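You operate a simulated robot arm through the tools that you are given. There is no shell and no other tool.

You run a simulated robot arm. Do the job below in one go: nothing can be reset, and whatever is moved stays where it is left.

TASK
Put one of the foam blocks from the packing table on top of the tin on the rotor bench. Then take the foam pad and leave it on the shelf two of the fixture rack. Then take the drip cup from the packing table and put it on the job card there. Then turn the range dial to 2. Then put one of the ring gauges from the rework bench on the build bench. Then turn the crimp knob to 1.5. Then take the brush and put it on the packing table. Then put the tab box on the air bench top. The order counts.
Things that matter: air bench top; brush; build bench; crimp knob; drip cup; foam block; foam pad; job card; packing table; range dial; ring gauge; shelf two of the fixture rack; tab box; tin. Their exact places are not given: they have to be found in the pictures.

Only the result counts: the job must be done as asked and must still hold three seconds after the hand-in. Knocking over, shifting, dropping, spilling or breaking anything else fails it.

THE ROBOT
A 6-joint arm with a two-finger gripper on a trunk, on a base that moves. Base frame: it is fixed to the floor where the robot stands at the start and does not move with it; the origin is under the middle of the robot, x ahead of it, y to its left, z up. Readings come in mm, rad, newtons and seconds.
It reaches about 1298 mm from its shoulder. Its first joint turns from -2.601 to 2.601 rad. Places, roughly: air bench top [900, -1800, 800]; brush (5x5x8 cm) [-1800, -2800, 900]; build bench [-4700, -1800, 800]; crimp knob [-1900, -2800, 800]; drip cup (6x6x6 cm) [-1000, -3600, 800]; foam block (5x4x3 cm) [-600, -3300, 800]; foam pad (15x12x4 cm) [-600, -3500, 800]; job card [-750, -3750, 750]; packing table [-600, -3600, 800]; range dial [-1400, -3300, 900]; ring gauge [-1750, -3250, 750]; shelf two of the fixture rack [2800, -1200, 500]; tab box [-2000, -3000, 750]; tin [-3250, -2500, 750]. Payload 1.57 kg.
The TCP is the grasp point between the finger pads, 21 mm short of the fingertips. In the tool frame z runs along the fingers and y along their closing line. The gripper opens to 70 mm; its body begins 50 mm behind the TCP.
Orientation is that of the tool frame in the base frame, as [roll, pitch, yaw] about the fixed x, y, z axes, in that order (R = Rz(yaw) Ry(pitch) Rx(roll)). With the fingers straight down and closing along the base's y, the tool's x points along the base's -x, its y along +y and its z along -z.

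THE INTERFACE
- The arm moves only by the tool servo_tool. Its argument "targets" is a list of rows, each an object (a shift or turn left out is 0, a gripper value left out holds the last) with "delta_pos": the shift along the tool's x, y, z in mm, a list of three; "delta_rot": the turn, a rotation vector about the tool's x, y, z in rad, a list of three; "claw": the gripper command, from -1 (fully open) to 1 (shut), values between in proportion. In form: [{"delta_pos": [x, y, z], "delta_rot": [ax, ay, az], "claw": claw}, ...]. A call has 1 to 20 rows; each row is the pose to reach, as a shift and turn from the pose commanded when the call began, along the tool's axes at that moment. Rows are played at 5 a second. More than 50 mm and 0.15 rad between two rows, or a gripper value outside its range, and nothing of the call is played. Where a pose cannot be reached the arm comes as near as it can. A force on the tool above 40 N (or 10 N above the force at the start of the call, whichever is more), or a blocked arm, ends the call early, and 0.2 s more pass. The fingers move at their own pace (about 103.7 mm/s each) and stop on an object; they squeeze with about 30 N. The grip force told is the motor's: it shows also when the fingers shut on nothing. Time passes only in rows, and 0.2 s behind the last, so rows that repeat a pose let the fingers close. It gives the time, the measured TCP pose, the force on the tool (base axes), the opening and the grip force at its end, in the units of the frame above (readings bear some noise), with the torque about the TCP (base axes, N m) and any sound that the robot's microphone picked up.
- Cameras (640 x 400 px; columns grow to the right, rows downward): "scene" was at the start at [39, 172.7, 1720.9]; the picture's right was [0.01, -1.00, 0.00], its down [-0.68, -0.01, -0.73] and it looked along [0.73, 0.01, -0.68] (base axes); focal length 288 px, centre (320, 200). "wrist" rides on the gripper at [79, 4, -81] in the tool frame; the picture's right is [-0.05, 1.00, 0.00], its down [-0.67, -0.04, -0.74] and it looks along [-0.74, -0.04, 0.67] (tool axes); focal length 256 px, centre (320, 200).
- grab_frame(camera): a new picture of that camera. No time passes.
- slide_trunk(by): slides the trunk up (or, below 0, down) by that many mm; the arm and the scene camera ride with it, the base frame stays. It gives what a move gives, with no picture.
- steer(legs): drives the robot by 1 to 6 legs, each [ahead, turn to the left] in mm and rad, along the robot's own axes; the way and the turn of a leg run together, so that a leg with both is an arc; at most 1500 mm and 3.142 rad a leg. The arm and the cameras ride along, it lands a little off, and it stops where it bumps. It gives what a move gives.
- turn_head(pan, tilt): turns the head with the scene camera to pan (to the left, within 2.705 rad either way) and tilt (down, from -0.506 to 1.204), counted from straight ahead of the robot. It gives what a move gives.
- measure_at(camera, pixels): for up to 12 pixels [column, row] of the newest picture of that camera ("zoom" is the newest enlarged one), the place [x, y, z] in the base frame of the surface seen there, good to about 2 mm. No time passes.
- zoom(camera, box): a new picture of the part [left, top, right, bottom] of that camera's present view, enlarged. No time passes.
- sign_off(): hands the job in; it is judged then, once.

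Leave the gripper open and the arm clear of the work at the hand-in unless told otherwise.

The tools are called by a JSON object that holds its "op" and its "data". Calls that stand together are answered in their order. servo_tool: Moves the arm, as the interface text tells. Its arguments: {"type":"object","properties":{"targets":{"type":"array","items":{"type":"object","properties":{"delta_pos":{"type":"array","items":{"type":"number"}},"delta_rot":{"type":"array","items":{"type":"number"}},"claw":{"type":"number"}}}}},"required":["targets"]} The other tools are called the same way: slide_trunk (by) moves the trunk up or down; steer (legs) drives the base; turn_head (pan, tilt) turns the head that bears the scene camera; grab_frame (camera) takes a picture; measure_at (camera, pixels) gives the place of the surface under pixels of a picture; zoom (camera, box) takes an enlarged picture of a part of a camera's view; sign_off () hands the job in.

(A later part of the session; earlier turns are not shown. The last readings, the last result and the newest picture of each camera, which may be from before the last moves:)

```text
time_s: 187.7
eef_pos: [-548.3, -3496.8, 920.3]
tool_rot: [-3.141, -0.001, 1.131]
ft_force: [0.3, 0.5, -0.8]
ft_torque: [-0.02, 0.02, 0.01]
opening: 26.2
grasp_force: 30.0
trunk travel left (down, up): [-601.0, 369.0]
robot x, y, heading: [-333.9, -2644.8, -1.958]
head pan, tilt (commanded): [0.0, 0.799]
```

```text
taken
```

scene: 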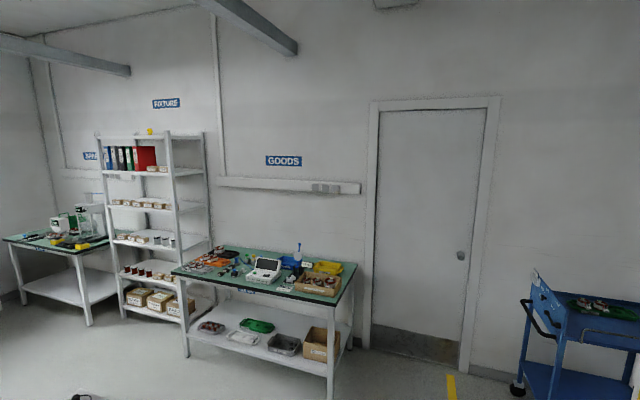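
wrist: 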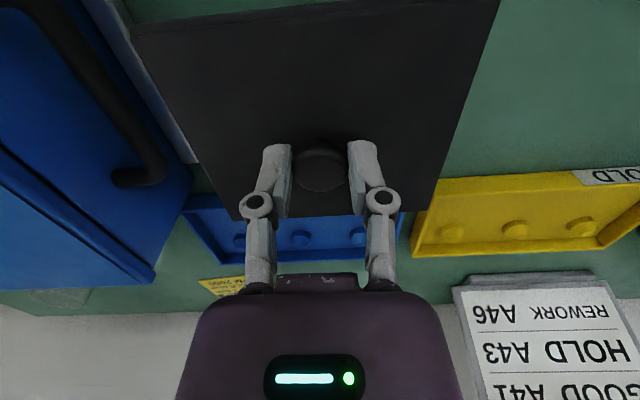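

Pad lifted. Raise further and retract the arm toward the robot.

{"op": "slide_trunk", "data": {"by": 160}}

{"op": "servo_tool", "data": {"targets": [{"delta_pos": [45, -9, 0]}, {"delta_pos": [90, -18, 0]}, {"delta_pos": [135, -27, 0]}, {"delta_pos": [180, -36, 0]}, {"delta_pos": [225, -45, 0]}, {"delta_pos": [270, -54, 0]}, {"delta_pos": [310, -62, 0]}, {"delta_pos": [310, -62, 0]}]}}

{"op": "turn_head", "data": {"pan": 1.6, "tilt": 0.5}}

{"op": "grab_frame", "data": {"camera": "scene"}}

```text
time_s: 189.6
eef_pos: [-549.5, -3497.4, 1080.5]
tool_rot: [3.14, -0.002, 1.13]
ft_force: [0.2, -1.3, -0.6]
ft_torque: [-0.02, 0.0, 0.06]
opening: 26.5
grasp_force: 30.0
trunk travel left (down, up): [-761.0, 209.0]
robot x, y, heading: [-338.8, -2650.8, -1.957]
head pan, tilt (commanded): [0.0, 0.799]
```

```text
time_s: 191.4
eef_pos: [-473.2, -3190.3, 1080.8]
tool_rot: [3.141, -0.003, 1.131]
ft_force: [0.3, 0.3, -0.9]
ft_torque: [-0.02, -0.02, -0.04]
opening: 26.3
grasp_force: 30.0
trunk travel left (down, up): [-761.0, 209.0]
robot x, y, heading: [-336.6, -2649.2, -1.955]
head pan, tilt (commanded): [0.0, 0.799]
```

```text
time_s: 193.0
eef_pos: [-472.4, -3192.2, 1080.4]
tool_rot: [3.141, -0.003, 1.132]
ft_force: [-1.1, -1.1, -0.1]
ft_torque: [-0.01, -0.02, -0.04]
opening: 26.1
grasp_force: 30.5
trunk travel left (down, up): [-761.0, 209.0]
robot x, y, heading: [-339.3, -2647.1, -1.96]
head pan, tilt (commanded): [1.6, 0.499]
```

```text
taken
```

scene: 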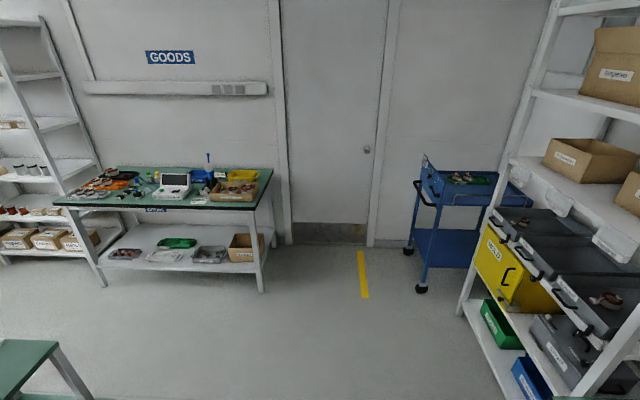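

I measure the air bench, the goods bench legs and the rack from here to plan the way to the rack.

{"op": "measure_at", "data": {"camera": "scene", "pixels": [[55, 345], [20, 345], [90, 395], [103, 292], [262, 290], [60, 200], [205, 210], [20, 260], [95, 165], [5, 220], [20, 170], [15, 235]]}}

{"op": "turn_head", "data": {"pan": 2.3, "tilt": 0.5}}

{"op": "grab_frame", "data": {"camera": "scene"}}

```text
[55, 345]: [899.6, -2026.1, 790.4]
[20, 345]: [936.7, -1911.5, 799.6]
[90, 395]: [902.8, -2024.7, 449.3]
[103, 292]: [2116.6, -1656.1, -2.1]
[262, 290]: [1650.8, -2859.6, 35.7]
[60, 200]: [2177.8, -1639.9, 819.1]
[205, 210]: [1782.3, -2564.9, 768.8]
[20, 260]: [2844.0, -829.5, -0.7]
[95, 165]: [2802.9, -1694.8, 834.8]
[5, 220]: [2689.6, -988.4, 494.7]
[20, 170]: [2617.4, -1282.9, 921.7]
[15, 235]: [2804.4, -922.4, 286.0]
```

```text
time_s: 194.1
eef_pos: [-472.4, -3190.5, 1079.2]
tool_rot: [3.141, 0.0, 1.131]
ft_force: [0.1, -0.2, -0.2]
ft_torque: [-0.01, -0.01, -0.02]
opening: 26.0
grasp_force: 30.3
trunk travel left (down, up): [-761.0, 209.0]
robot x, y, heading: [-338.2, -2652.2, -1.96]
head pan, tilt (commanded): [2.3, 0.499]
```

```text
taken
```

scene: 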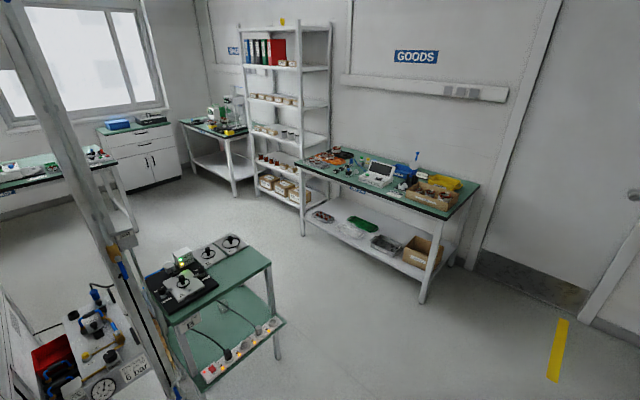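

Path: east past the packing table, through the ~1 m gap between the air bench corner (900,-2026) and the goods bench, then north to the rack. Raise the trunk for clearance and drive the first stretch.

{"op": "slide_trunk", "data": {"by": 150}}

{"op": "steer", "data": {"legs": [[0, 2.09]]}}

```text
time_s: 195.8
eef_pos: [-472.1, -3190.4, 1229.4]
tool_rot: [3.141, -0.003, 1.131]
ft_force: [1.0, -0.6, -0.3]
ft_torque: [-0.01, 0.01, 0.01]
opening: 26.2
grasp_force: 30.2
trunk travel left (down, up): [-911.0, 59.0]
robot x, y, heading: [-332.9, -2645.3, -1.957]
head pan, tilt (commanded): [2.3, 0.499]
```

```text
time_s: 203.6
eef_pos: [207.3, -2513.5, 1230.2]
tool_rot: [-3.141, -0.001, -3.09]
ft_force: [-0.7, -0.6, -0.4]
ft_torque: [0.04, 0.0, -0.05]
opening: 26.3
grasp_force: 29.9
trunk travel left (down, up): [-911.0, 59.0]
robot x, y, heading: [-339.6, -2602.0, 0.101]
head pan, tilt (commanded): [2.3, 0.499]
```

{"op": "steer", "data": {"legs": [[1400, 0], [365, 0]]}}

{"op": "turn_head", "data": {"pan": 0.9, "tilt": 0.5}}

{"op": "grab_frame", "data": {"camera": "scene"}}

```text
time_s: 214.6
eef_pos: [1976.4, -2348.4, 1229.9]
tool_rot: [3.14, -0.001, -3.1]
ft_force: [0.4, 0.5, -1.4]
ft_torque: [0.01, 0.0, 0.05]
opening: 26.2
grasp_force: 29.5
trunk travel left (down, up): [-911.0, 59.0]
robot x, y, heading: [1425.8, -2428.7, 0.088]
head pan, tilt (commanded): [2.3, 0.499]
```

```text
time_s: 216.1
eef_pos: [1976.5, -2348.2, 1229.4]
tool_rot: [-3.142, -0.001, -3.099]
ft_force: [-0.4, 0.2, -0.5]
ft_torque: [0.01, 0.0, 0.0]
opening: 26.2
grasp_force: 29.9
trunk travel left (down, up): [-911.0, 59.0]
robot x, y, heading: [1427.8, -2428.0, 0.09]
head pan, tilt (commanded): [0.901, 0.499]
```

```text
taken
```

scene: 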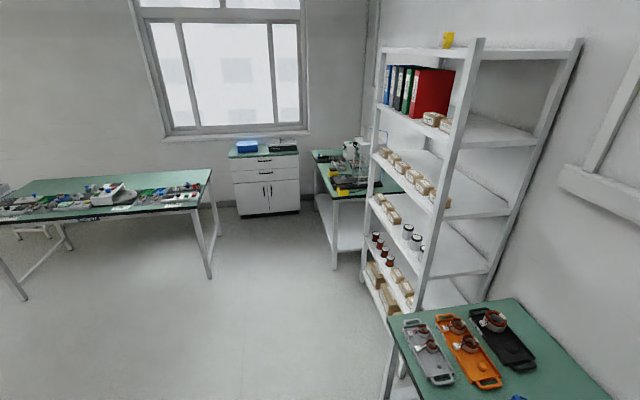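

I zoom in on the rack's shelves.

{"op": "zoom", "data": {"camera": "scene", "box": [340, 190, 500, 330]}}

{"op": "measure_at", "data": {"camera": "scene", "pixels": [[365, 245], [376, 262], [400, 292], [440, 290], [410, 255], [430, 270], [395, 225], [380, 212], [428, 252], [470, 260], [418, 310], [363, 270]]}}

```text
2.86 times, centred on (420, 260) of scene
```

zoom: 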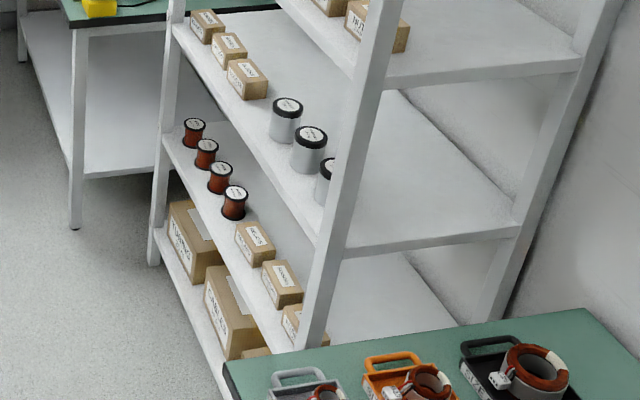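

```text
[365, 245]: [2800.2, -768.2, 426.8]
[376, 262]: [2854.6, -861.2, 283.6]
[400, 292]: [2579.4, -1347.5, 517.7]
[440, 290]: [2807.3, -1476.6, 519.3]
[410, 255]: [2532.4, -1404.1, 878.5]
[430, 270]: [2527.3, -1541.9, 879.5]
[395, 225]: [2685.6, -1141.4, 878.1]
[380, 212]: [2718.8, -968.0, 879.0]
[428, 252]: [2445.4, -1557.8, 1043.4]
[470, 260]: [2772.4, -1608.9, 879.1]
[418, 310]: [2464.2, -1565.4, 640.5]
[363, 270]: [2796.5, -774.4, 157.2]
```

Shelf two's surface is z≈519, shelf three's ≈879. I drive to the front of the rack to look at the free space.

{"op": "steer", "data": {"legs": [[0, 1.271], [1000, 0]]}}

```text
time_s: 227.2
eef_pos: [1729.3, -900.0, 1230.2]
tool_rot: [-3.141, -0.002, -1.835]
ft_force: [0.3, 0.3, -0.8]
ft_torque: [-0.03, 0.04, 0.0]
opening: 26.4
grasp_force: 30.0
trunk travel left (down, up): [-911.0, 59.0]
robot x, y, heading: [1631.3, -1446.8, 1.345]
head pan, tilt (commanded): [0.901, 0.499]
```

{"op": "steer", "data": {"legs": [[620, 0], [0, -1.735]]}}

{"op": "turn_head", "data": {"pan": 0, "tilt": 0.7}}

{"op": "grab_frame", "data": {"camera": "scene"}}

{"op": "grab_frame", "data": {"camera": "wrist"}}

```text
time_s: 237.7
eef_pos: [2284.5, -1032.5, 1230.7]
tool_rot: [-3.141, -0.001, 2.695]
ft_force: [-0.6, 0.0, -0.6]
ft_torque: [0.01, -0.05, -0.02]
opening: 26.2
grasp_force: 29.8
trunk travel left (down, up): [-911.0, 59.0]
robot x, y, heading: [1752.7, -880.4, -0.398]
head pan, tilt (commanded): [0.901, 0.499]
```

```text
time_s: 238.9
eef_pos: [2285.8, -1031.8, 1230.8]
tool_rot: [-3.141, -0.001, 2.694]
ft_force: [0.4, -0.2, -1.2]
ft_torque: [0.02, 0.02, 0.01]
opening: 26.2
grasp_force: 30.4
trunk travel left (down, up): [-911.0, 59.0]
robot x, y, heading: [1752.0, -880.9, -0.39]
head pan, tilt (commanded): [0.0, 0.7]
```

```text
taken
```

scene: 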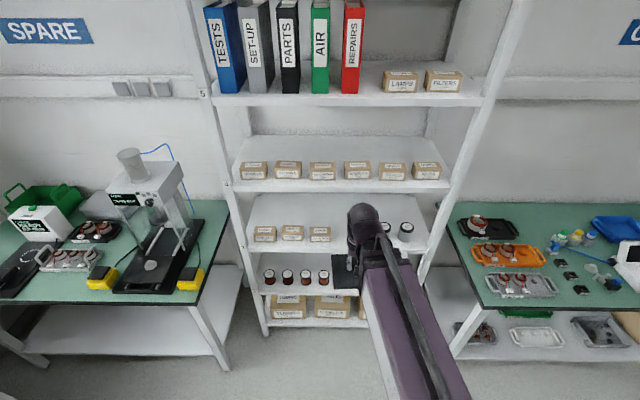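

```text
taken
```

wrist: 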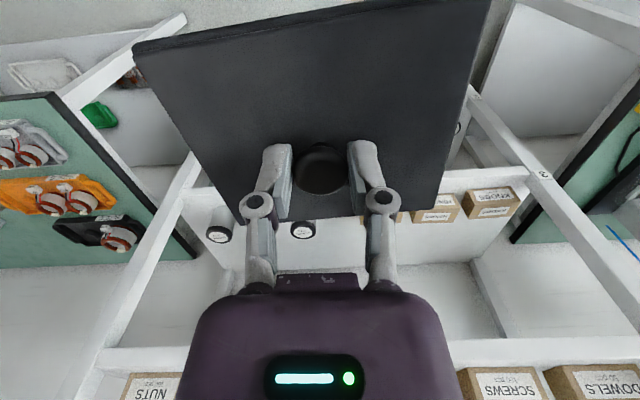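

The post numbers confirm shelf 2 is the one with the red spools. I lower the trunk 560 mm (arm is in front of the rack, clear) to look into shelf two.

{"op": "slide_trunk", "data": {"by": -560}}

{"op": "turn_head", "data": {"pan": 0.05, "tilt": 0.55}}

{"op": "grab_frame", "data": {"camera": "scene"}}

{"op": "grab_frame", "data": {"camera": "wrist"}}

```text
refused: -560 is not a number from -400 to 400
```

```text
time_s: 239.6
eef_pos: [2286.0, -1032.9, 1230.7]
tool_rot: [-3.141, -0.003, 2.698]
ft_force: [-0.7, -0.8, -0.4]
ft_torque: [-0.01, -0.02, 0.01]
opening: 26.1
grasp_force: 30.0
trunk travel left (down, up): [-911.0, 59.0]
robot x, y, heading: [1748.4, -878.2, -0.395]
head pan, tilt (commanded): [0.051, 0.55]
```

```text
taken
```

scene: 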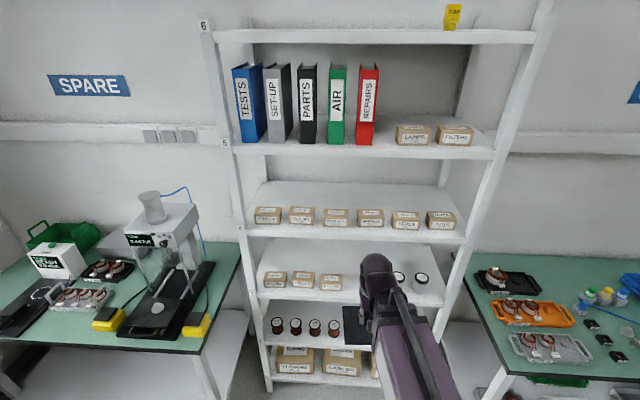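

```text
taken
```

wrist: 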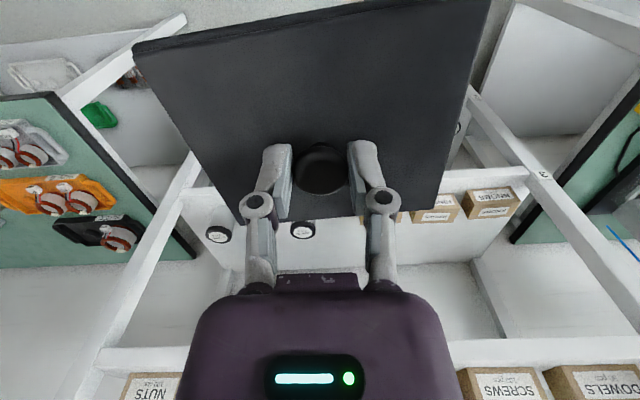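

Limit is 400 mm per call. Lower in two steps.

{"op": "slide_trunk", "data": {"by": -400}}

{"op": "slide_trunk", "data": {"by": -160}}

{"op": "turn_head", "data": {"pan": 0.05, "tilt": 0.5}}

{"op": "grab_frame", "data": {"camera": "scene"}}

{"op": "grab_frame", "data": {"camera": "wrist"}}

```text
time_s: 243.4
eef_pos: [2289.0, -1031.7, 829.9]
tool_rot: [-3.14, -0.002, 2.698]
ft_force: [0.3, 0.4, -0.6]
ft_torque: [0.02, 0.03, -0.03]
opening: 26.1
grasp_force: 30.0
trunk travel left (down, up): [-511.0, 459.0]
robot x, y, heading: [1753.7, -880.7, -0.397]
head pan, tilt (commanded): [0.051, 0.55]
```

```text
time_s: 245.2
eef_pos: [2288.0, -1031.8, 670.2]
tool_rot: [-3.14, -0.003, 2.696]
ft_force: [-0.3, 0.1, -0.8]
ft_torque: [0.0, 0.04, 0.0]
opening: 26.2
grasp_force: 29.7
trunk travel left (down, up): [-351.0, 619.0]
robot x, y, heading: [1752.4, -882.2, -0.392]
head pan, tilt (commanded): [0.051, 0.55]
```

```text
time_s: 245.8
eef_pos: [2287.1, -1032.0, 670.4]
tool_rot: [-3.141, -0.002, 2.697]
ft_force: [0.3, 1.2, -0.5]
ft_torque: [0.01, -0.01, -0.01]
opening: 26.2
grasp_force: 30.1
trunk travel left (down, up): [-351.0, 619.0]
robot x, y, heading: [1752.0, -880.6, -0.394]
head pan, tilt (commanded): [0.051, 0.499]
```

```text
taken
```

scene: 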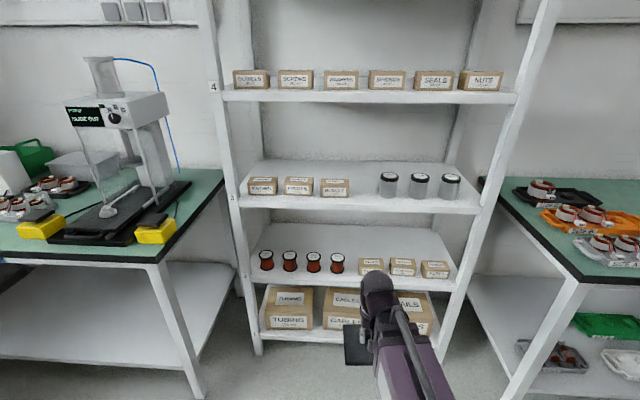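

```text
taken
```

wrist: 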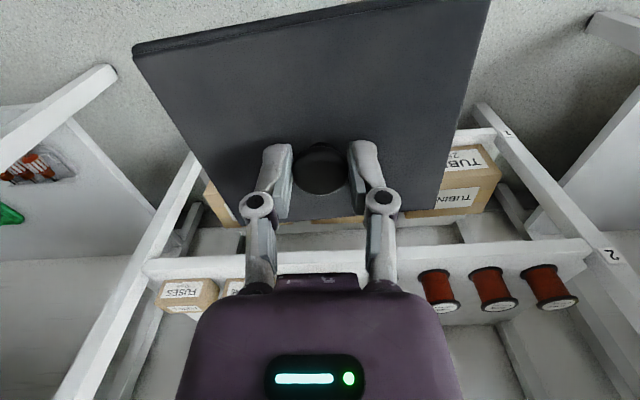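

{"op": "zoom", "data": {"camera": "scene", "box": [220, 130, 520, 350]}}

{"op": "measure_at", "data": {"camera": "scene", "pixels": [[266, 255], [290, 256], [337, 257], [371, 262], [403, 264], [436, 266], [350, 240], [300, 228], [430, 236], [245, 272], [460, 285], [350, 278]]}}

{"op": "measure_at", "data": {"camera": "scene", "pixels": [[350, 206], [470, 210], [245, 203], [350, 280], [266, 268], [337, 270], [371, 273], [355, 265], [420, 280], [250, 240], [450, 245], [320, 275]]}}

```text
1.82 times, centred on (370, 240) of scene
```

zoom: 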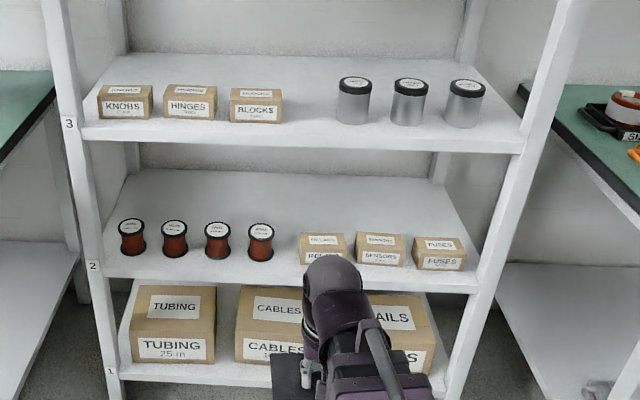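

```text
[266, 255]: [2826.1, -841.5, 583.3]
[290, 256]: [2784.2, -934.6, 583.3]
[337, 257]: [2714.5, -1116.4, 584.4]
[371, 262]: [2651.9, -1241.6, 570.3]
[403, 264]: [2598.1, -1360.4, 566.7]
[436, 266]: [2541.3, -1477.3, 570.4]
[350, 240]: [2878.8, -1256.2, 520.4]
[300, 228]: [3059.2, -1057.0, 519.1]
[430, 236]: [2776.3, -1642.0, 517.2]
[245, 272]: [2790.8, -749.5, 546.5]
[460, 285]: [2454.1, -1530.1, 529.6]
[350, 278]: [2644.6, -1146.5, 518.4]
```

```text
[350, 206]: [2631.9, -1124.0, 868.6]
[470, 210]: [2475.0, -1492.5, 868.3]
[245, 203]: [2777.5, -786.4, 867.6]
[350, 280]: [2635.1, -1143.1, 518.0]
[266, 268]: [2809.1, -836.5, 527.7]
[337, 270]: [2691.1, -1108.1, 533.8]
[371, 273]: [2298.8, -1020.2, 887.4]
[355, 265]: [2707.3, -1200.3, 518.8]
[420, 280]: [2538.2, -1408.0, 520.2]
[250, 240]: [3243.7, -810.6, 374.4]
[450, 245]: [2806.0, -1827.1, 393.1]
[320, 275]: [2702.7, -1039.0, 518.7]
```

Shelf two (surface z≈519, underside of shelf three ≈850) has items along its front; free space is behind them. The upright arm is too tall to pass over, so I test whether the tool can tilt forward: first extend 200 mm (still in front of the rack), then tilt 0.78 rad about tool y.

{"op": "servo_tool", "data": {"targets": [{"delta_pos": [-45, 0, 0]}, {"delta_pos": [-90, 0, 0]}, {"delta_pos": [-135, 0, 0]}, {"delta_pos": [-170, 0, 0]}, {"delta_pos": [-170, 0, 0]}]}}

{"op": "servo_tool", "data": {"targets": [{"delta_rot": [0, -0.13, 0]}, {"delta_rot": [0, -0.26, 0]}, {"delta_rot": [0, -0.39, 0]}, {"delta_rot": [0, -0.39, 0]}]}}

{"op": "grab_frame", "data": {"camera": "scene"}}

```text
time_s: 247.1
eef_pos: [2440.9, -1105.1, 669.1]
tool_rot: [-3.14, -0.001, 2.696]
ft_force: [1.0, 0.5, -1.4]
ft_torque: [-0.04, -0.03, -0.01]
opening: 26.2
grasp_force: 29.8
trunk travel left (down, up): [-351.0, 619.0]
robot x, y, heading: [1748.4, -877.9, -0.389]
head pan, tilt (commanded): [0.051, 0.499]
```

```text
time_s: 248.1
eef_pos: [2440.3, -1104.6, 683.6]
tool_rot: [-3.141, 0.389, 2.696]
ft_force: [-0.5, 0.4, -0.6]
ft_torque: [0.02, 0.01, 0.0]
opening: 26.1
grasp_force: 30.5
out of reach, approached as far as the arm can: row 2, 3, 4
trunk travel left (down, up): [-351.0, 619.0]
robot x, y, heading: [1751.5, -880.7, -0.392]
head pan, tilt (commanded): [0.051, 0.499]
```

```text
taken
```

scene: 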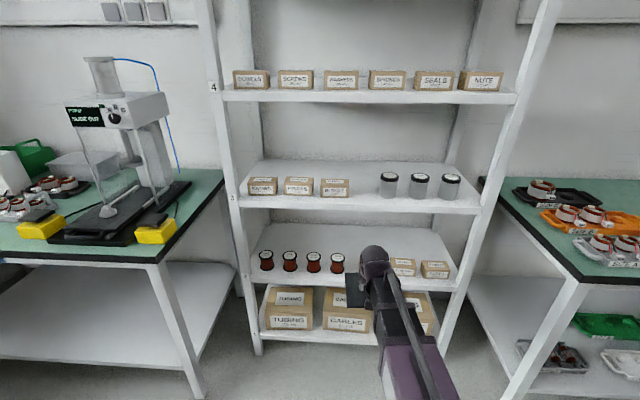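

Tilting works (pivot ≈194 mm above TCP; height is made by the trunk). I need to re-grip the pad with a tilted tool on some free flat surface. I untilt, retract, raise the trunk and look at the neighbouring goods bench for a free spot.

{"op": "servo_tool", "data": {"targets": [{"delta_rot": [0, 0.13, 0]}, {"delta_rot": [0, 0.26, 0]}, {"delta_rot": [0, 0.39, 0]}, {"delta_rot": [0, 0.39, 0]}]}}

{"op": "servo_tool", "data": {"targets": [{"delta_pos": [45, 0, 0]}, {"delta_pos": [90, 0, 0]}, {"delta_pos": [135, 0, 0]}, {"delta_pos": [160, 0, 0]}]}}

{"op": "slide_trunk", "data": {"by": 400}}

{"op": "slide_trunk", "data": {"by": 180}}

{"op": "turn_head", "data": {"pan": -0.8, "tilt": 0.7}}

{"op": "grab_frame", "data": {"camera": "scene"}}

```text
time_s: 249.1
eef_pos: [2438.7, -1104.4, 670.1]
tool_rot: [-3.14, -0.003, 2.697]
ft_force: [0.0, 0.5, 0.1]
ft_torque: [-0.02, 0.01, 0.0]
opening: 26.1
grasp_force: 30.0
out of reach, approached as far as the arm can: row 1, 2, 3, 4
trunk travel left (down, up): [-351.0, 619.0]
robot x, y, heading: [1749.7, -882.4, -0.395]
head pan, tilt (commanded): [0.051, 0.499]
```

```text
time_s: 250.1
eef_pos: [2294.1, -1036.2, 669.8]
tool_rot: [-3.14, 0.0, 2.698]
ft_force: [0.0, 0.0, -0.5]
ft_torque: [0.01, -0.01, 0.0]
opening: 26.0
grasp_force: 29.4
trunk travel left (down, up): [-351.0, 619.0]
robot x, y, heading: [1750.3, -878.4, -0.392]
head pan, tilt (commanded): [0.051, 0.499]
```

```text
time_s: 253.9
eef_pos: [2294.9, -1036.6, 1069.7]
tool_rot: [3.141, -0.002, 2.697]
ft_force: [-0.7, 1.1, -1.5]
ft_torque: [-0.01, 0.0, -0.03]
opening: 26.2
grasp_force: 29.9
trunk travel left (down, up): [-751.0, 219.0]
robot x, y, heading: [1747.2, -879.7, -0.395]
head pan, tilt (commanded): [0.051, 0.499]
```

```text
time_s: 255.9
eef_pos: [2296.1, -1035.6, 1249.8]
tool_rot: [3.14, -0.001, 2.696]
ft_force: [0.1, -0.4, -0.9]
ft_torque: [0.01, -0.01, 0.0]
opening: 26.1
grasp_force: 29.7
trunk travel left (down, up): [-931.0, 39.0]
robot x, y, heading: [1748.1, -879.2, -0.393]
head pan, tilt (commanded): [0.051, 0.499]
```

```text
time_s: 257.1
eef_pos: [2295.6, -1036.2, 1249.3]
tool_rot: [3.141, -0.001, 2.697]
ft_force: [-0.2, -0.3, -0.7]
ft_torque: [0.0, -0.02, -0.01]
opening: 26.3
grasp_force: 30.0
trunk travel left (down, up): [-931.0, 39.0]
robot x, y, heading: [1751.2, -879.0, -0.396]
head pan, tilt (commanded): [-0.799, 0.7]
```

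```text
taken
```

scene: 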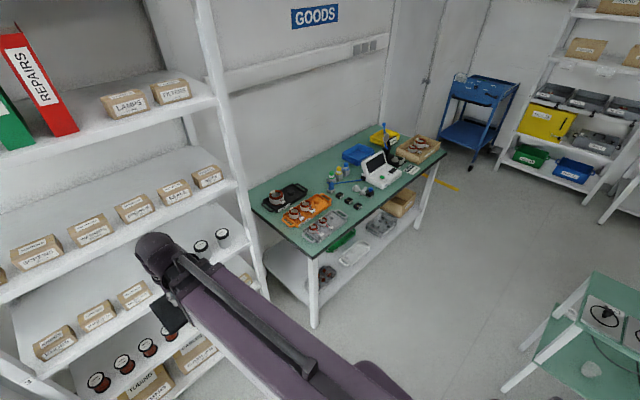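

{"op": "zoom", "data": {"camera": "scene", "box": [240, 110, 460, 260]}}

{"op": "measure_at", "data": {"camera": "zoom", "pixels": [[190, 390], [320, 330], [450, 240], [550, 150], [270, 180], [200, 190], [390, 300], [320, 150], [120, 250], [300, 310]]}}

```text
2.67 times, centred on (350, 185) of scene
```

zoom: 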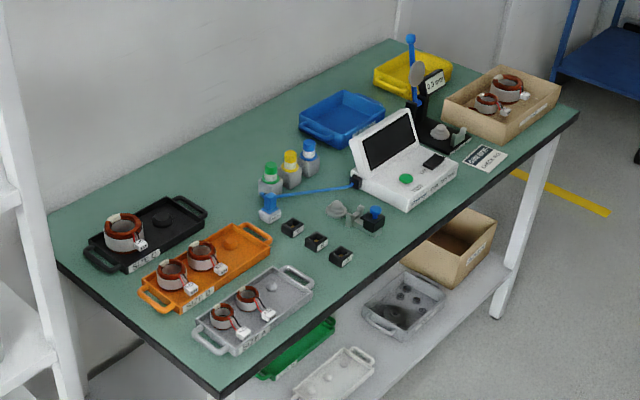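

```text
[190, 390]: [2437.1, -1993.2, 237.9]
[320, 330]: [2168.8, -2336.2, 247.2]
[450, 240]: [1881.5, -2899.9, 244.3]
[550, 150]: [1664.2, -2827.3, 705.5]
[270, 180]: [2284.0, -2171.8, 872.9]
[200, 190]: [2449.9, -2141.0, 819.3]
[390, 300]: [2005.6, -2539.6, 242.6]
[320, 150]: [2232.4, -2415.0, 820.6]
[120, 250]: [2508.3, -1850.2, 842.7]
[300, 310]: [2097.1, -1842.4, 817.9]
```

I see free table area on the goods bench behind the bottles/trays around (2440,-2180). I drive to the front of the goods bench to regrip there with a tilted tool.

{"op": "steer", "data": {"legs": [[0, -1.48], [940, 0], [0, 1.47]]}}

{"op": "turn_head", "data": {"pan": 0.1, "tilt": 0.75}}

{"op": "grab_frame", "data": {"camera": "scene"}}

```text
time_s: 273.8
eef_pos: [2006.3, -1949.5, 1249.2]
tool_rot: [3.141, -0.003, 2.681]
ft_force: [0.6, -0.5, -0.1]
ft_torque: [0.03, 0.0, 0.01]
opening: 26.2
grasp_force: 29.7
trunk travel left (down, up): [-931.0, 39.0]
robot x, y, heading: [1481.7, -1744.0, -0.419]
head pan, tilt (commanded): [-0.799, 0.7]
```

```text
time_s: 275.0
eef_pos: [2005.1, -1948.9, 1249.5]
tool_rot: [-3.14, -0.001, 2.68]
ft_force: [0.6, 0.9, -1.1]
ft_torque: [0.0, 0.03, -0.05]
opening: 26.1
grasp_force: 29.6
trunk travel left (down, up): [-931.0, 39.0]
robot x, y, heading: [1481.2, -1747.4, -0.418]
head pan, tilt (commanded): [0.099, 0.75]
```

```text
taken
```

scene: 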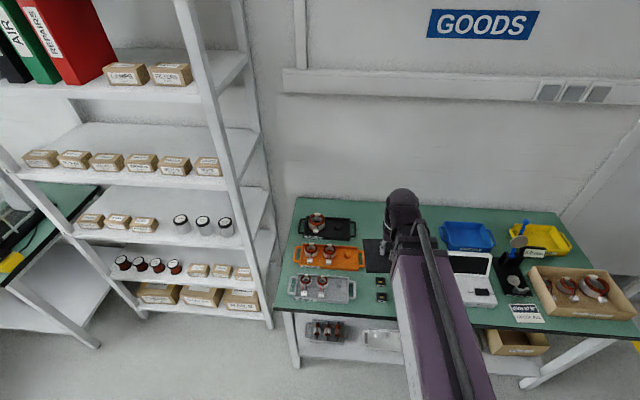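

{"op": "zoom", "data": {"camera": "scene", "box": [280, 190, 500, 320]}}

{"op": "measure_at", "data": {"camera": "zoom", "pixels": [[215, 110], [250, 60], [300, 60], [440, 60], [470, 130], [225, 60], [300, 100], [265, 115], [210, 60], [240, 240]]}}

{"op": "grab_frame", "data": {"camera": "wrist"}}

```text
2.91 times, centred on (390, 255) of scene
```

zoom: 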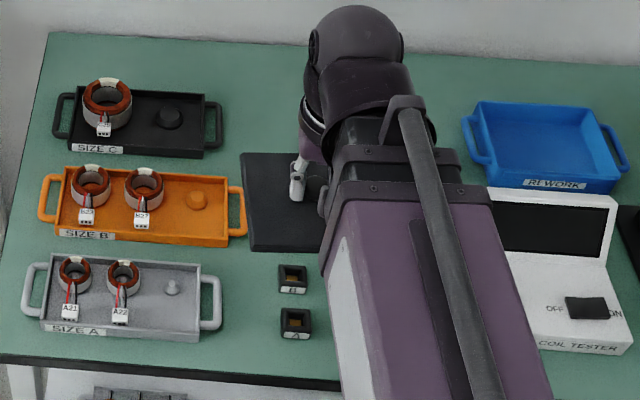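

```text
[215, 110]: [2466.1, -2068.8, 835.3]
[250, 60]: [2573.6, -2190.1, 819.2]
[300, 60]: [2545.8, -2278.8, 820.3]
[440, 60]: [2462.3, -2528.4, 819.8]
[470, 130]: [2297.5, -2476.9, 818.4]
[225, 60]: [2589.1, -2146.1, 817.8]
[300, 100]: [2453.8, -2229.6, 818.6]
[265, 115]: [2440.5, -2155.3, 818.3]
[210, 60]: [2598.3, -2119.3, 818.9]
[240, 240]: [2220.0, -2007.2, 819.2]
```

```text
taken
```

wrist: 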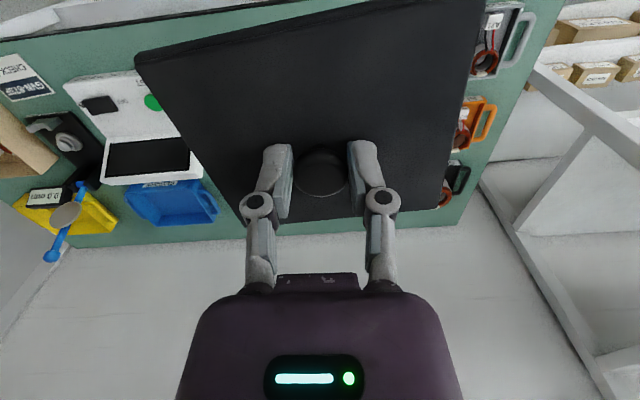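

Free strip at the back between the black tray and the blue tray. I put the pad down at about (2464,-2182): extend the arm at height first.

{"op": "servo_tool", "data": {"targets": [{"delta_pos": [-47, 0, 0], "delta_rot": [0, 0, -0.01]}, {"delta_pos": [-94, 0, 0], "delta_rot": [0, 0, -0.02]}, {"delta_pos": [-141, -1, 0], "delta_rot": [0, 0, -0.03]}, {"delta_pos": [-188, -1, 0], "delta_rot": [0, 0, -0.04]}, {"delta_pos": [-235, -2, 0], "delta_rot": [0, 0, -0.055]}, {"delta_pos": [-282, -2, 0], "delta_rot": [0, 0, -0.055]}, {"delta_pos": [-329, -3, 0], "delta_rot": [0, 0, -0.055]}, {"delta_pos": [-376, -3, 0], "delta_rot": [0, 0, -0.055]}, {"delta_pos": [-423, -4, 0], "delta_rot": [0, 0, -0.055]}, {"delta_pos": [-470, -4, 0], "delta_rot": [0, 0, -0.055]}, {"delta_pos": [-514, -4, 0], "delta_rot": [0, 0, -0.055]}, {"delta_pos": [-514, -4, 0], "delta_rot": [0, 0, -0.055]}]}}

{"op": "grab_frame", "data": {"camera": "scene"}}

{"op": "grab_frame", "data": {"camera": "wrist"}}

```text
time_s: 277.6
eef_pos: [2464.2, -2181.7, 1251.3]
tool_rot: [-3.141, -0.001, 2.735]
ft_force: [1.1, -0.2, -0.2]
ft_torque: [0.0, 0.03, 0.0]
opening: 26.1
grasp_force: 29.7
trunk travel left (down, up): [-931.0, 39.0]
robot x, y, heading: [1480.8, -1745.1, -0.415]
head pan, tilt (commanded): [0.099, 0.75]
```

```text
taken
```

scene: 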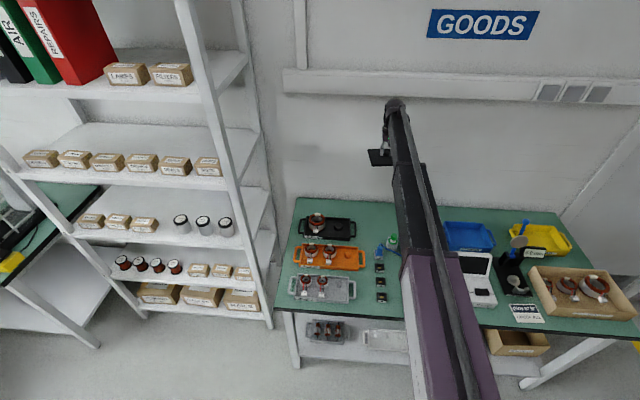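

```text
taken
```

wrist: 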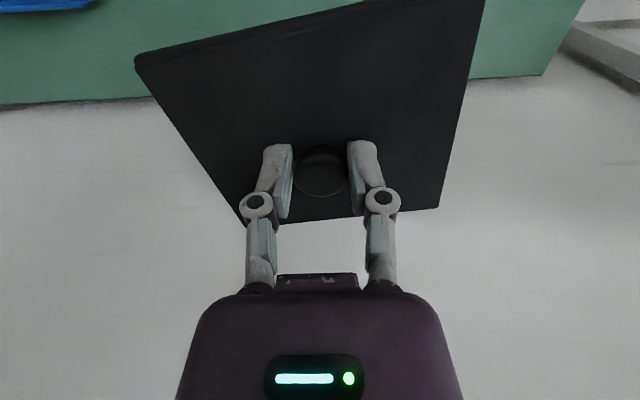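

I check the bottle positions and the black tray end relative to the landing spot, then lower.

{"op": "measure_at", "data": {"camera": "scene", "pixels": [[392, 240], [381, 252], [380, 268], [357, 228], [352, 238], [375, 225], [365, 215], [388, 215], [330, 215], [360, 205]]}}

{"op": "slide_trunk", "data": {"by": -330}}

{"op": "grab_frame", "data": {"camera": "wrist"}}

{"op": "grab_frame", "data": {"camera": "scene"}}

```text
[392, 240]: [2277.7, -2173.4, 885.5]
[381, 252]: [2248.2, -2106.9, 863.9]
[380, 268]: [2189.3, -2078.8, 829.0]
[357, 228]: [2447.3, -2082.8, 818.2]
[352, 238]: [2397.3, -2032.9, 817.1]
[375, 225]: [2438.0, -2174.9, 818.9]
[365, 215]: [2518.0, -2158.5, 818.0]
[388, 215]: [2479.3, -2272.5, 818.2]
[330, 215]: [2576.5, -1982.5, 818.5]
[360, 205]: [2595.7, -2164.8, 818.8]
```

```text
time_s: 280.9
eef_pos: [2464.7, -2182.1, 919.4]
tool_rot: [-3.141, -0.002, 2.734]
ft_force: [0.0, -0.2, -0.9]
ft_torque: [0.01, -0.03, 0.0]
opening: 26.1
grasp_force: 30.1
trunk travel left (down, up): [-601.0, 369.0]
robot x, y, heading: [1479.0, -1746.4, -0.417]
head pan, tilt (commanded): [0.099, 0.75]
```

```text
taken
```

wrist: 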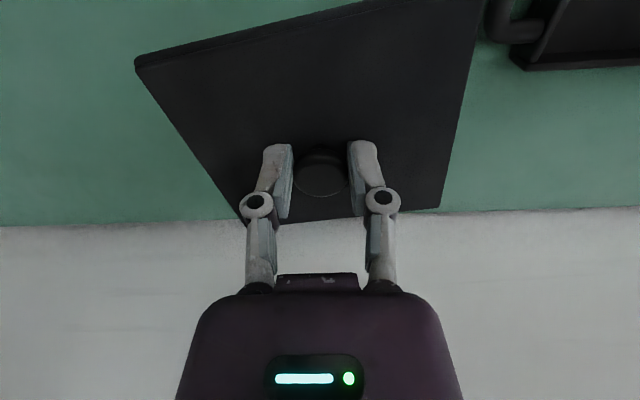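

```text
taken
```

scene: 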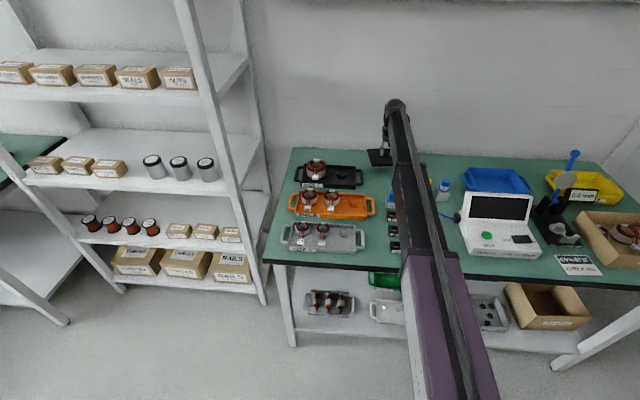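

Bench surface z≈818.5 here. Lower to just above contact, then feel for it.

{"op": "slide_trunk", "data": {"by": -59}}

{"op": "slide_trunk", "data": {"by": -1.5}}

```text
time_s: 281.9
eef_pos: [2464.2, -2182.8, 860.9]
tool_rot: [3.141, -0.002, 2.735]
ft_force: [0.0, 0.5, 0.6]
ft_torque: [0.0, -0.02, -0.02]
opening: 25.9
grasp_force: 29.9
trunk travel left (down, up): [-542.0, 428.0]
robot x, y, heading: [1480.1, -1752.2, -0.424]
head pan, tilt (commanded): [0.099, 0.75]
```

```text
time_s: 282.4
eef_pos: [2464.7, -2182.5, 860.2]
tool_rot: [3.141, -0.001, 2.735]
ft_force: [-1.3, 0.4, 1.3]
ft_torque: [-0.1, -0.07, -0.01]
opening: 25.9
grasp_force: 29.9
trunk travel left (down, up): [-541.0, 429.0]
robot x, y, heading: [1479.1, -1745.6, -0.418]
head pan, tilt (commanded): [0.099, 0.75]
```

Near contact. Open the fingers gently to ~50 mm and look.

{"op": "servo_tool", "data": {"targets": [{"claw": 0.2}, {"claw": 0.1}, {"claw": -0.1}, {"claw": -0.4}, {"claw": -0.4}]}}

{"op": "slide_trunk", "data": {"by": 50}}

{"op": "grab_frame", "data": {"camera": "wrist"}}

```text
time_s: 283.6
eef_pos: [2464.2, -2182.4, 858.9]
tool_rot: [-3.141, -0.002, 2.736]
ft_force: [-0.9, -0.3, -0.3]
ft_torque: [0.0, 0.0, 0.03]
opening: 49.1
grasp_force: 0.1
trunk travel left (down, up): [-541.0, 429.0]
robot x, y, heading: [1481.5, -1743.5, -0.415]
head pan, tilt (commanded): [0.099, 0.75]
```

```text
time_s: 284.5
eef_pos: [2464.4, -2182.2, 909.4]
tool_rot: [3.141, -0.002, 2.735]
ft_force: [0.2, -0.5, -0.2]
ft_torque: [-0.03, 0.01, 0.03]
opening: 48.9
grasp_force: 0.1
trunk travel left (down, up): [-591.0, 379.0]
robot x, y, heading: [1475.9, -1749.9, -0.418]
head pan, tilt (commanded): [0.099, 0.75]
```

```text
taken
```

wrist: 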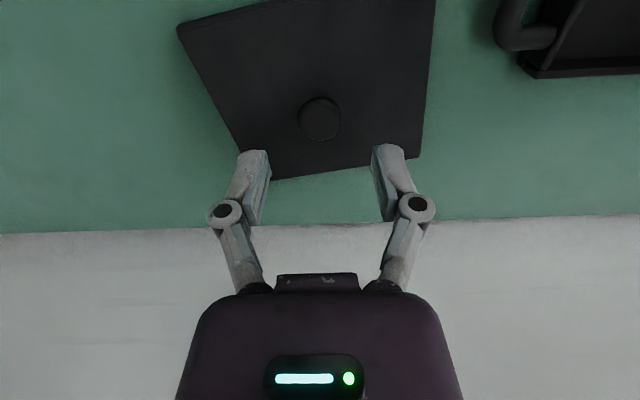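

{"op": "measure_at", "data": {"camera": "wrist", "pixels": [[320, 122], [302, 122], [338, 119], [320, 105], [320, 137], [272, 175], [418, 155], [200, 45], [425, 60], [300, 60]]}}

```text
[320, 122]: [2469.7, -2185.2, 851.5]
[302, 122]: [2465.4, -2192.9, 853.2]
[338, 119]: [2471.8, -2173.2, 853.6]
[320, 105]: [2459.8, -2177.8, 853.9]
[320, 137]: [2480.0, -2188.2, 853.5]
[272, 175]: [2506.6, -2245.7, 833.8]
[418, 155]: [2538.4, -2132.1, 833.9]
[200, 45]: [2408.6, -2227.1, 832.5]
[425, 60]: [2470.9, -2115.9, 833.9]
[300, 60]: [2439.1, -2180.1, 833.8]
```

{"op": "zoom", "data": {"camera": "wrist", "box": [160, 0, 450, 190]}}

{"op": "measure_at", "data": {"camera": "wrist", "pixels": [[240, 118], [418, 118], [186, 35], [430, 8], [274, 174], [415, 154], [345, 165], [310, 15]]}}

```text
2.11 times, centred on (305, 95) of wrist
```

zoom: 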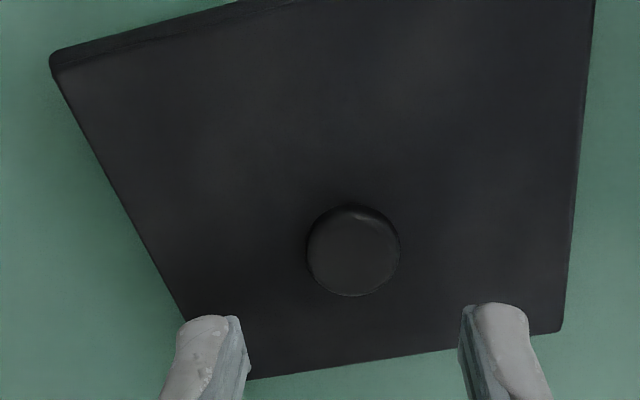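

```text
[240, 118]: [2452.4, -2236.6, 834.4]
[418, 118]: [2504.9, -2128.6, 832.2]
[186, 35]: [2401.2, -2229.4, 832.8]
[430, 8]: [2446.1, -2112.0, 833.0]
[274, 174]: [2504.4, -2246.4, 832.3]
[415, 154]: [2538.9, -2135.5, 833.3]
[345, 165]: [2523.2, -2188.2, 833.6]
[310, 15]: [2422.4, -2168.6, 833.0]
```

The pad is ≈116×105 mm, knob centre (2469,-2183.5). Now tilt the tool forward by 0.785 rad here (TCP rises ~57 mm by itself).

{"op": "servo_tool", "data": {"targets": [{"delta_rot": [0, -0.131, 0]}, {"delta_rot": [0, -0.262, 0]}, {"delta_rot": [0, -0.393, 0]}, {"delta_rot": [0, -0.524, 0]}, {"delta_rot": [0, -0.655, 0]}, {"delta_rot": [0, -0.785, 0]}, {"delta_rot": [0, -0.785, 0]}]}}

{"op": "grab_frame", "data": {"camera": "wrist"}}

{"op": "grab_frame", "data": {"camera": "scene"}}

```text
time_s: 286.1
eef_pos: [2465.3, -2183.0, 963.8]
tool_rot: [3.139, 0.783, 2.736]
ft_force: [-0.7, 0.0, 0.5]
ft_torque: [0.0, -0.01, 0.01]
opening: 48.9
grasp_force: 0.1
out of reach, approached as far as the arm can: row 2, 3, 4, 5, 6, 7
trunk travel left (down, up): [-591.0, 379.0]
robot x, y, heading: [1480.8, -1745.9, -0.418]
head pan, tilt (commanded): [0.099, 0.75]
```

```text
taken
```

wrist: 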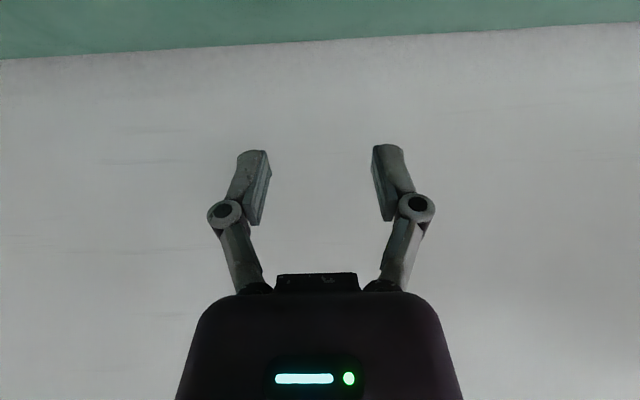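

```text
taken
```

scene: 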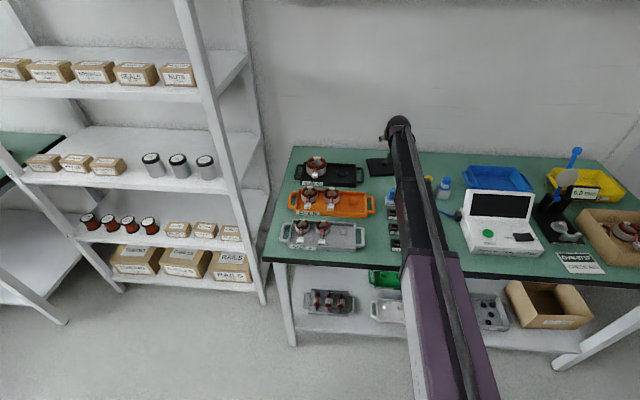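

Tilted 45°. Shift 4.5 mm back (so the knob lies near the tips), 1 mm sideways, and lower 75 mm first.

{"op": "servo_tool", "data": {"targets": [{"delta_pos": [3.2, 1.0, -3.2]}, {"delta_pos": [3.2, 1.0, -3.2]}]}}

{"op": "slide_trunk", "data": {"by": -75}}

{"op": "grab_frame", "data": {"camera": "wrist"}}

{"op": "zoom", "data": {"camera": "scene", "box": [320, 90, 480, 250]}}

```text
time_s: 286.7
eef_pos: [2461.5, -2177.6, 964.3]
tool_rot: [-3.14, 0.784, 2.735]
ft_force: [-0.1, -0.1, -0.4]
ft_torque: [0.01, -0.01, -0.03]
opening: 48.9
grasp_force: 0.0
trunk travel left (down, up): [-591.0, 379.0]
robot x, y, heading: [1480.1, -1743.3, -0.421]
head pan, tilt (commanded): [0.099, 0.75]
```

```text
time_s: 287.8
eef_pos: [2460.2, -2178.7, 888.6]
tool_rot: [-3.141, 0.783, 2.736]
ft_force: [-0.5, -0.2, 0.0]
ft_torque: [-0.01, -0.05, -0.02]
opening: 49.1
grasp_force: 0.0
trunk travel left (down, up): [-516.0, 454.0]
robot x, y, heading: [1477.6, -1743.5, -0.417]
head pan, tilt (commanded): [0.099, 0.75]
```

```text
taken
```

wrist: 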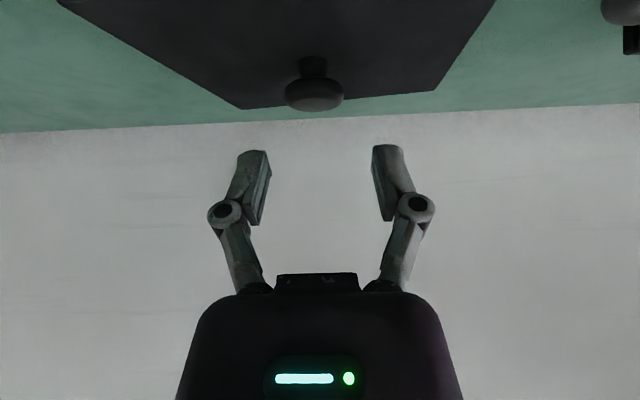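

```text
2.50 times, centred on (400, 170) of scene
```

zoom: 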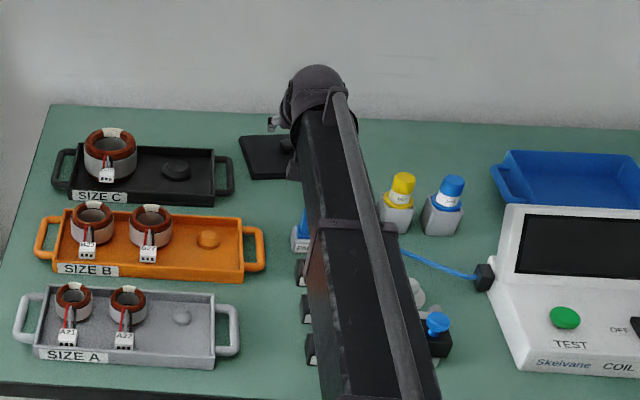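

The wrist view shows the knob is a stem with a wider head, slightly left (col 314 vs finger centre 320). Shift -2.5 mm in tool y and lower 30 mm.

{"op": "servo_tool", "data": {"targets": [{"delta_pos": [0, -2.5, 0]}, {"delta_pos": [0, -2.5, 0]}]}}

{"op": "slide_trunk", "data": {"by": -29}}

{"op": "grab_frame", "data": {"camera": "wrist"}}

```text
time_s: 288.4
eef_pos: [2459.6, -2180.9, 888.6]
tool_rot: [3.141, 0.783, 2.735]
ft_force: [0.3, 0.5, -0.6]
ft_torque: [-0.03, 0.02, -0.03]
opening: 49.0
grasp_force: 0.0
trunk travel left (down, up): [-516.0, 454.0]
robot x, y, heading: [1478.9, -1745.8, -0.419]
head pan, tilt (commanded): [0.099, 0.75]
```

```text
time_s: 289.2
eef_pos: [2459.3, -2181.1, 859.4]
tool_rot: [3.141, 0.782, 2.735]
ft_force: [0.0, -0.3, 0.0]
ft_torque: [0.0, -0.01, 0.01]
opening: 49.0
grasp_force: 0.2
trunk travel left (down, up): [-487.0, 483.0]
robot x, y, heading: [1481.4, -1746.5, -0.415]
head pan, tilt (commanded): [0.099, 0.75]
```

```text
taken
```

wrist: 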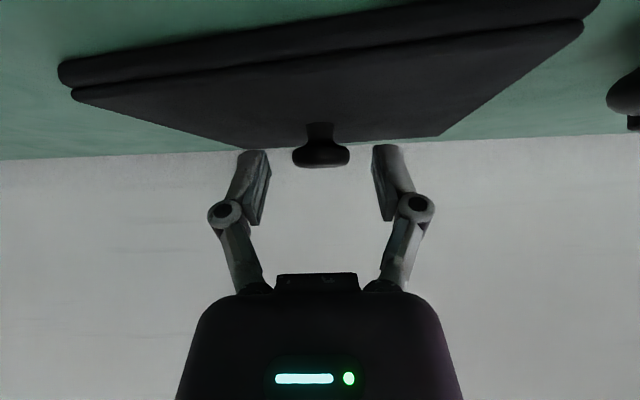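

The knob head is near the tips; move 5 mm forward (horizontal) and 1 mm down, then close.

{"op": "servo_tool", "data": {"targets": [{"delta_pos": [-3.5, 0, 3.5]}, {"delta_pos": [-3.5, 0, 3.5]}]}}

{"op": "slide_trunk", "data": {"by": -1}}

{"op": "zoom", "data": {"camera": "wrist", "box": [200, 90, 440, 240]}}

```text
time_s: 289.8
eef_pos: [2464.7, -2183.0, 860.1]
tool_rot: [-3.14, 0.784, 2.733]
ft_force: [0.5, 0.3, 0.2]
ft_torque: [-0.02, -0.02, 0.02]
opening: 49.0
grasp_force: 0.1
trunk travel left (down, up): [-487.0, 483.0]
robot x, y, heading: [1477.1, -1744.0, -0.418]
head pan, tilt (commanded): [0.099, 0.75]
```

```text
time_s: 290.3
eef_pos: [2464.9, -2184.0, 858.7]
tool_rot: [-3.14, 0.784, 2.735]
ft_force: [-0.5, -0.3, 0.0]
ft_torque: [0.0, -0.01, -0.03]
opening: 49.0
grasp_force: 0.0
trunk travel left (down, up): [-486.0, 484.0]
robot x, y, heading: [1478.5, -1750.9, -0.418]
head pan, tilt (commanded): [0.099, 0.75]
```

```text
2.67 times, centred on (320, 165) of wrist
```

zoom: 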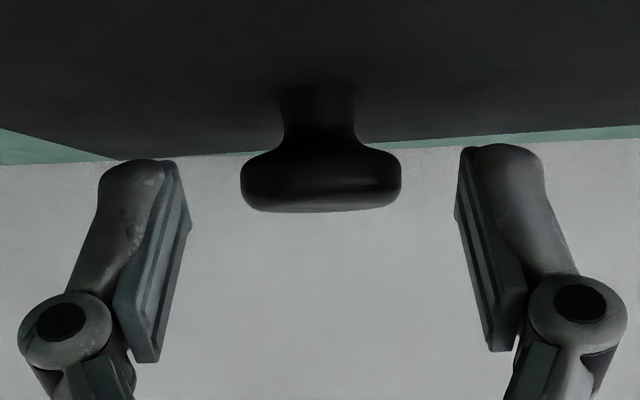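

The head should sit a bit further toward the tips' width centre: move back 4 mm and down 1, then close.

{"op": "servo_tool", "data": {"targets": [{"delta_pos": [2.8, 0, -2.8]}, {"delta_pos": [2.8, 0, -2.8]}]}}

{"op": "slide_trunk", "data": {"by": -1}}

{"op": "servo_tool", "data": {"targets": [{"claw": -0.1}, {"claw": 0.2}, {"claw": 1}, {"claw": 1}, {"claw": 1}]}}

{"op": "zoom", "data": {"camera": "wrist", "box": [200, 90, 440, 240]}}

```text
time_s: 290.9
eef_pos: [2461.5, -2181.5, 858.5]
tool_rot: [3.14, 0.783, 2.737]
ft_force: [0.3, -0.2, 0.6]
ft_torque: [0.0, 0.02, 0.0]
opening: 48.9
grasp_force: 0.1
trunk travel left (down, up): [-486.0, 484.0]
robot x, y, heading: [1478.6, -1739.7, -0.415]
head pan, tilt (commanded): [0.099, 0.75]
```

```text
time_s: 291.4
eef_pos: [2461.3, -2180.9, 857.8]
tool_rot: [-3.141, 0.784, 2.734]
ft_force: [0.4, -0.7, -0.7]
ft_torque: [0.03, 0.01, 0.0]
opening: 48.9
grasp_force: 0.0
trunk travel left (down, up): [-485.0, 485.0]
robot x, y, heading: [1482.4, -1746.2, -0.423]
head pan, tilt (commanded): [0.099, 0.75]
```

```text
time_s: 292.6
eef_pos: [2460.7, -2181.1, 857.7]
tool_rot: [3.14, 0.783, 2.736]
ft_force: [0.2, 0.6, 1.4]
ft_torque: [0.02, 0.0, -0.01]
opening: 26.1
grasp_force: 29.7
trunk travel left (down, up): [-485.0, 485.0]
robot x, y, heading: [1475.9, -1744.6, -0.415]
head pan, tilt (commanded): [0.099, 0.75]
```

```text
2.67 times, centred on (320, 165) of wrist
```

zoom: 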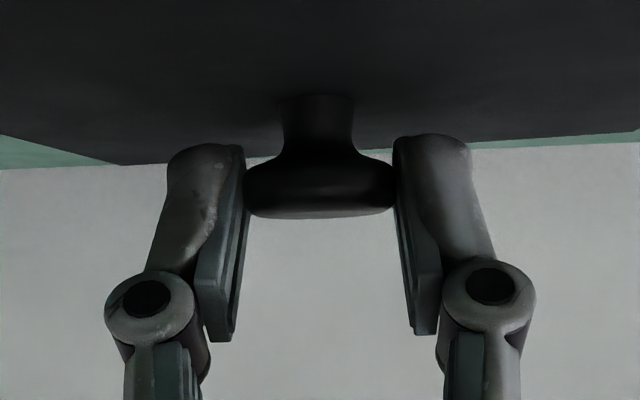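

Gripped at 26.1 mm. Lift 40 mm and check the pad stays level.

{"op": "slide_trunk", "data": {"by": 40}}

{"op": "grab_frame", "data": {"camera": "wrist"}}

{"op": "zoom", "data": {"camera": "scene", "box": [320, 90, 480, 250]}}

```text
time_s: 293.4
eef_pos: [2461.2, -2181.5, 898.3]
tool_rot: [-3.14, 0.783, 2.734]
ft_force: [-0.2, 0.3, -1.2]
ft_torque: [-0.03, 0.03, 0.02]
opening: 26.3
grasp_force: 30.3
trunk travel left (down, up): [-525.0, 445.0]
robot x, y, heading: [1481.2, -1749.5, -0.417]
head pan, tilt (commanded): [0.099, 0.75]
```

```text
taken
```

wrist: 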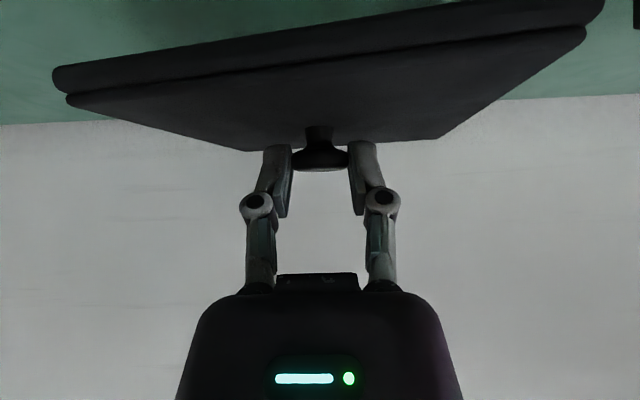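

```text
2.50 times, centred on (400, 170) of scene
```

zoom: 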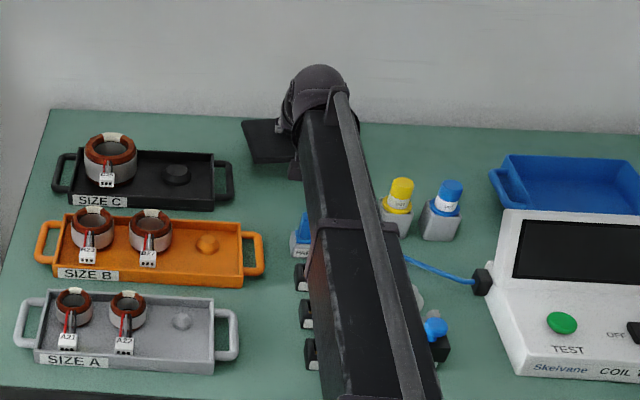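

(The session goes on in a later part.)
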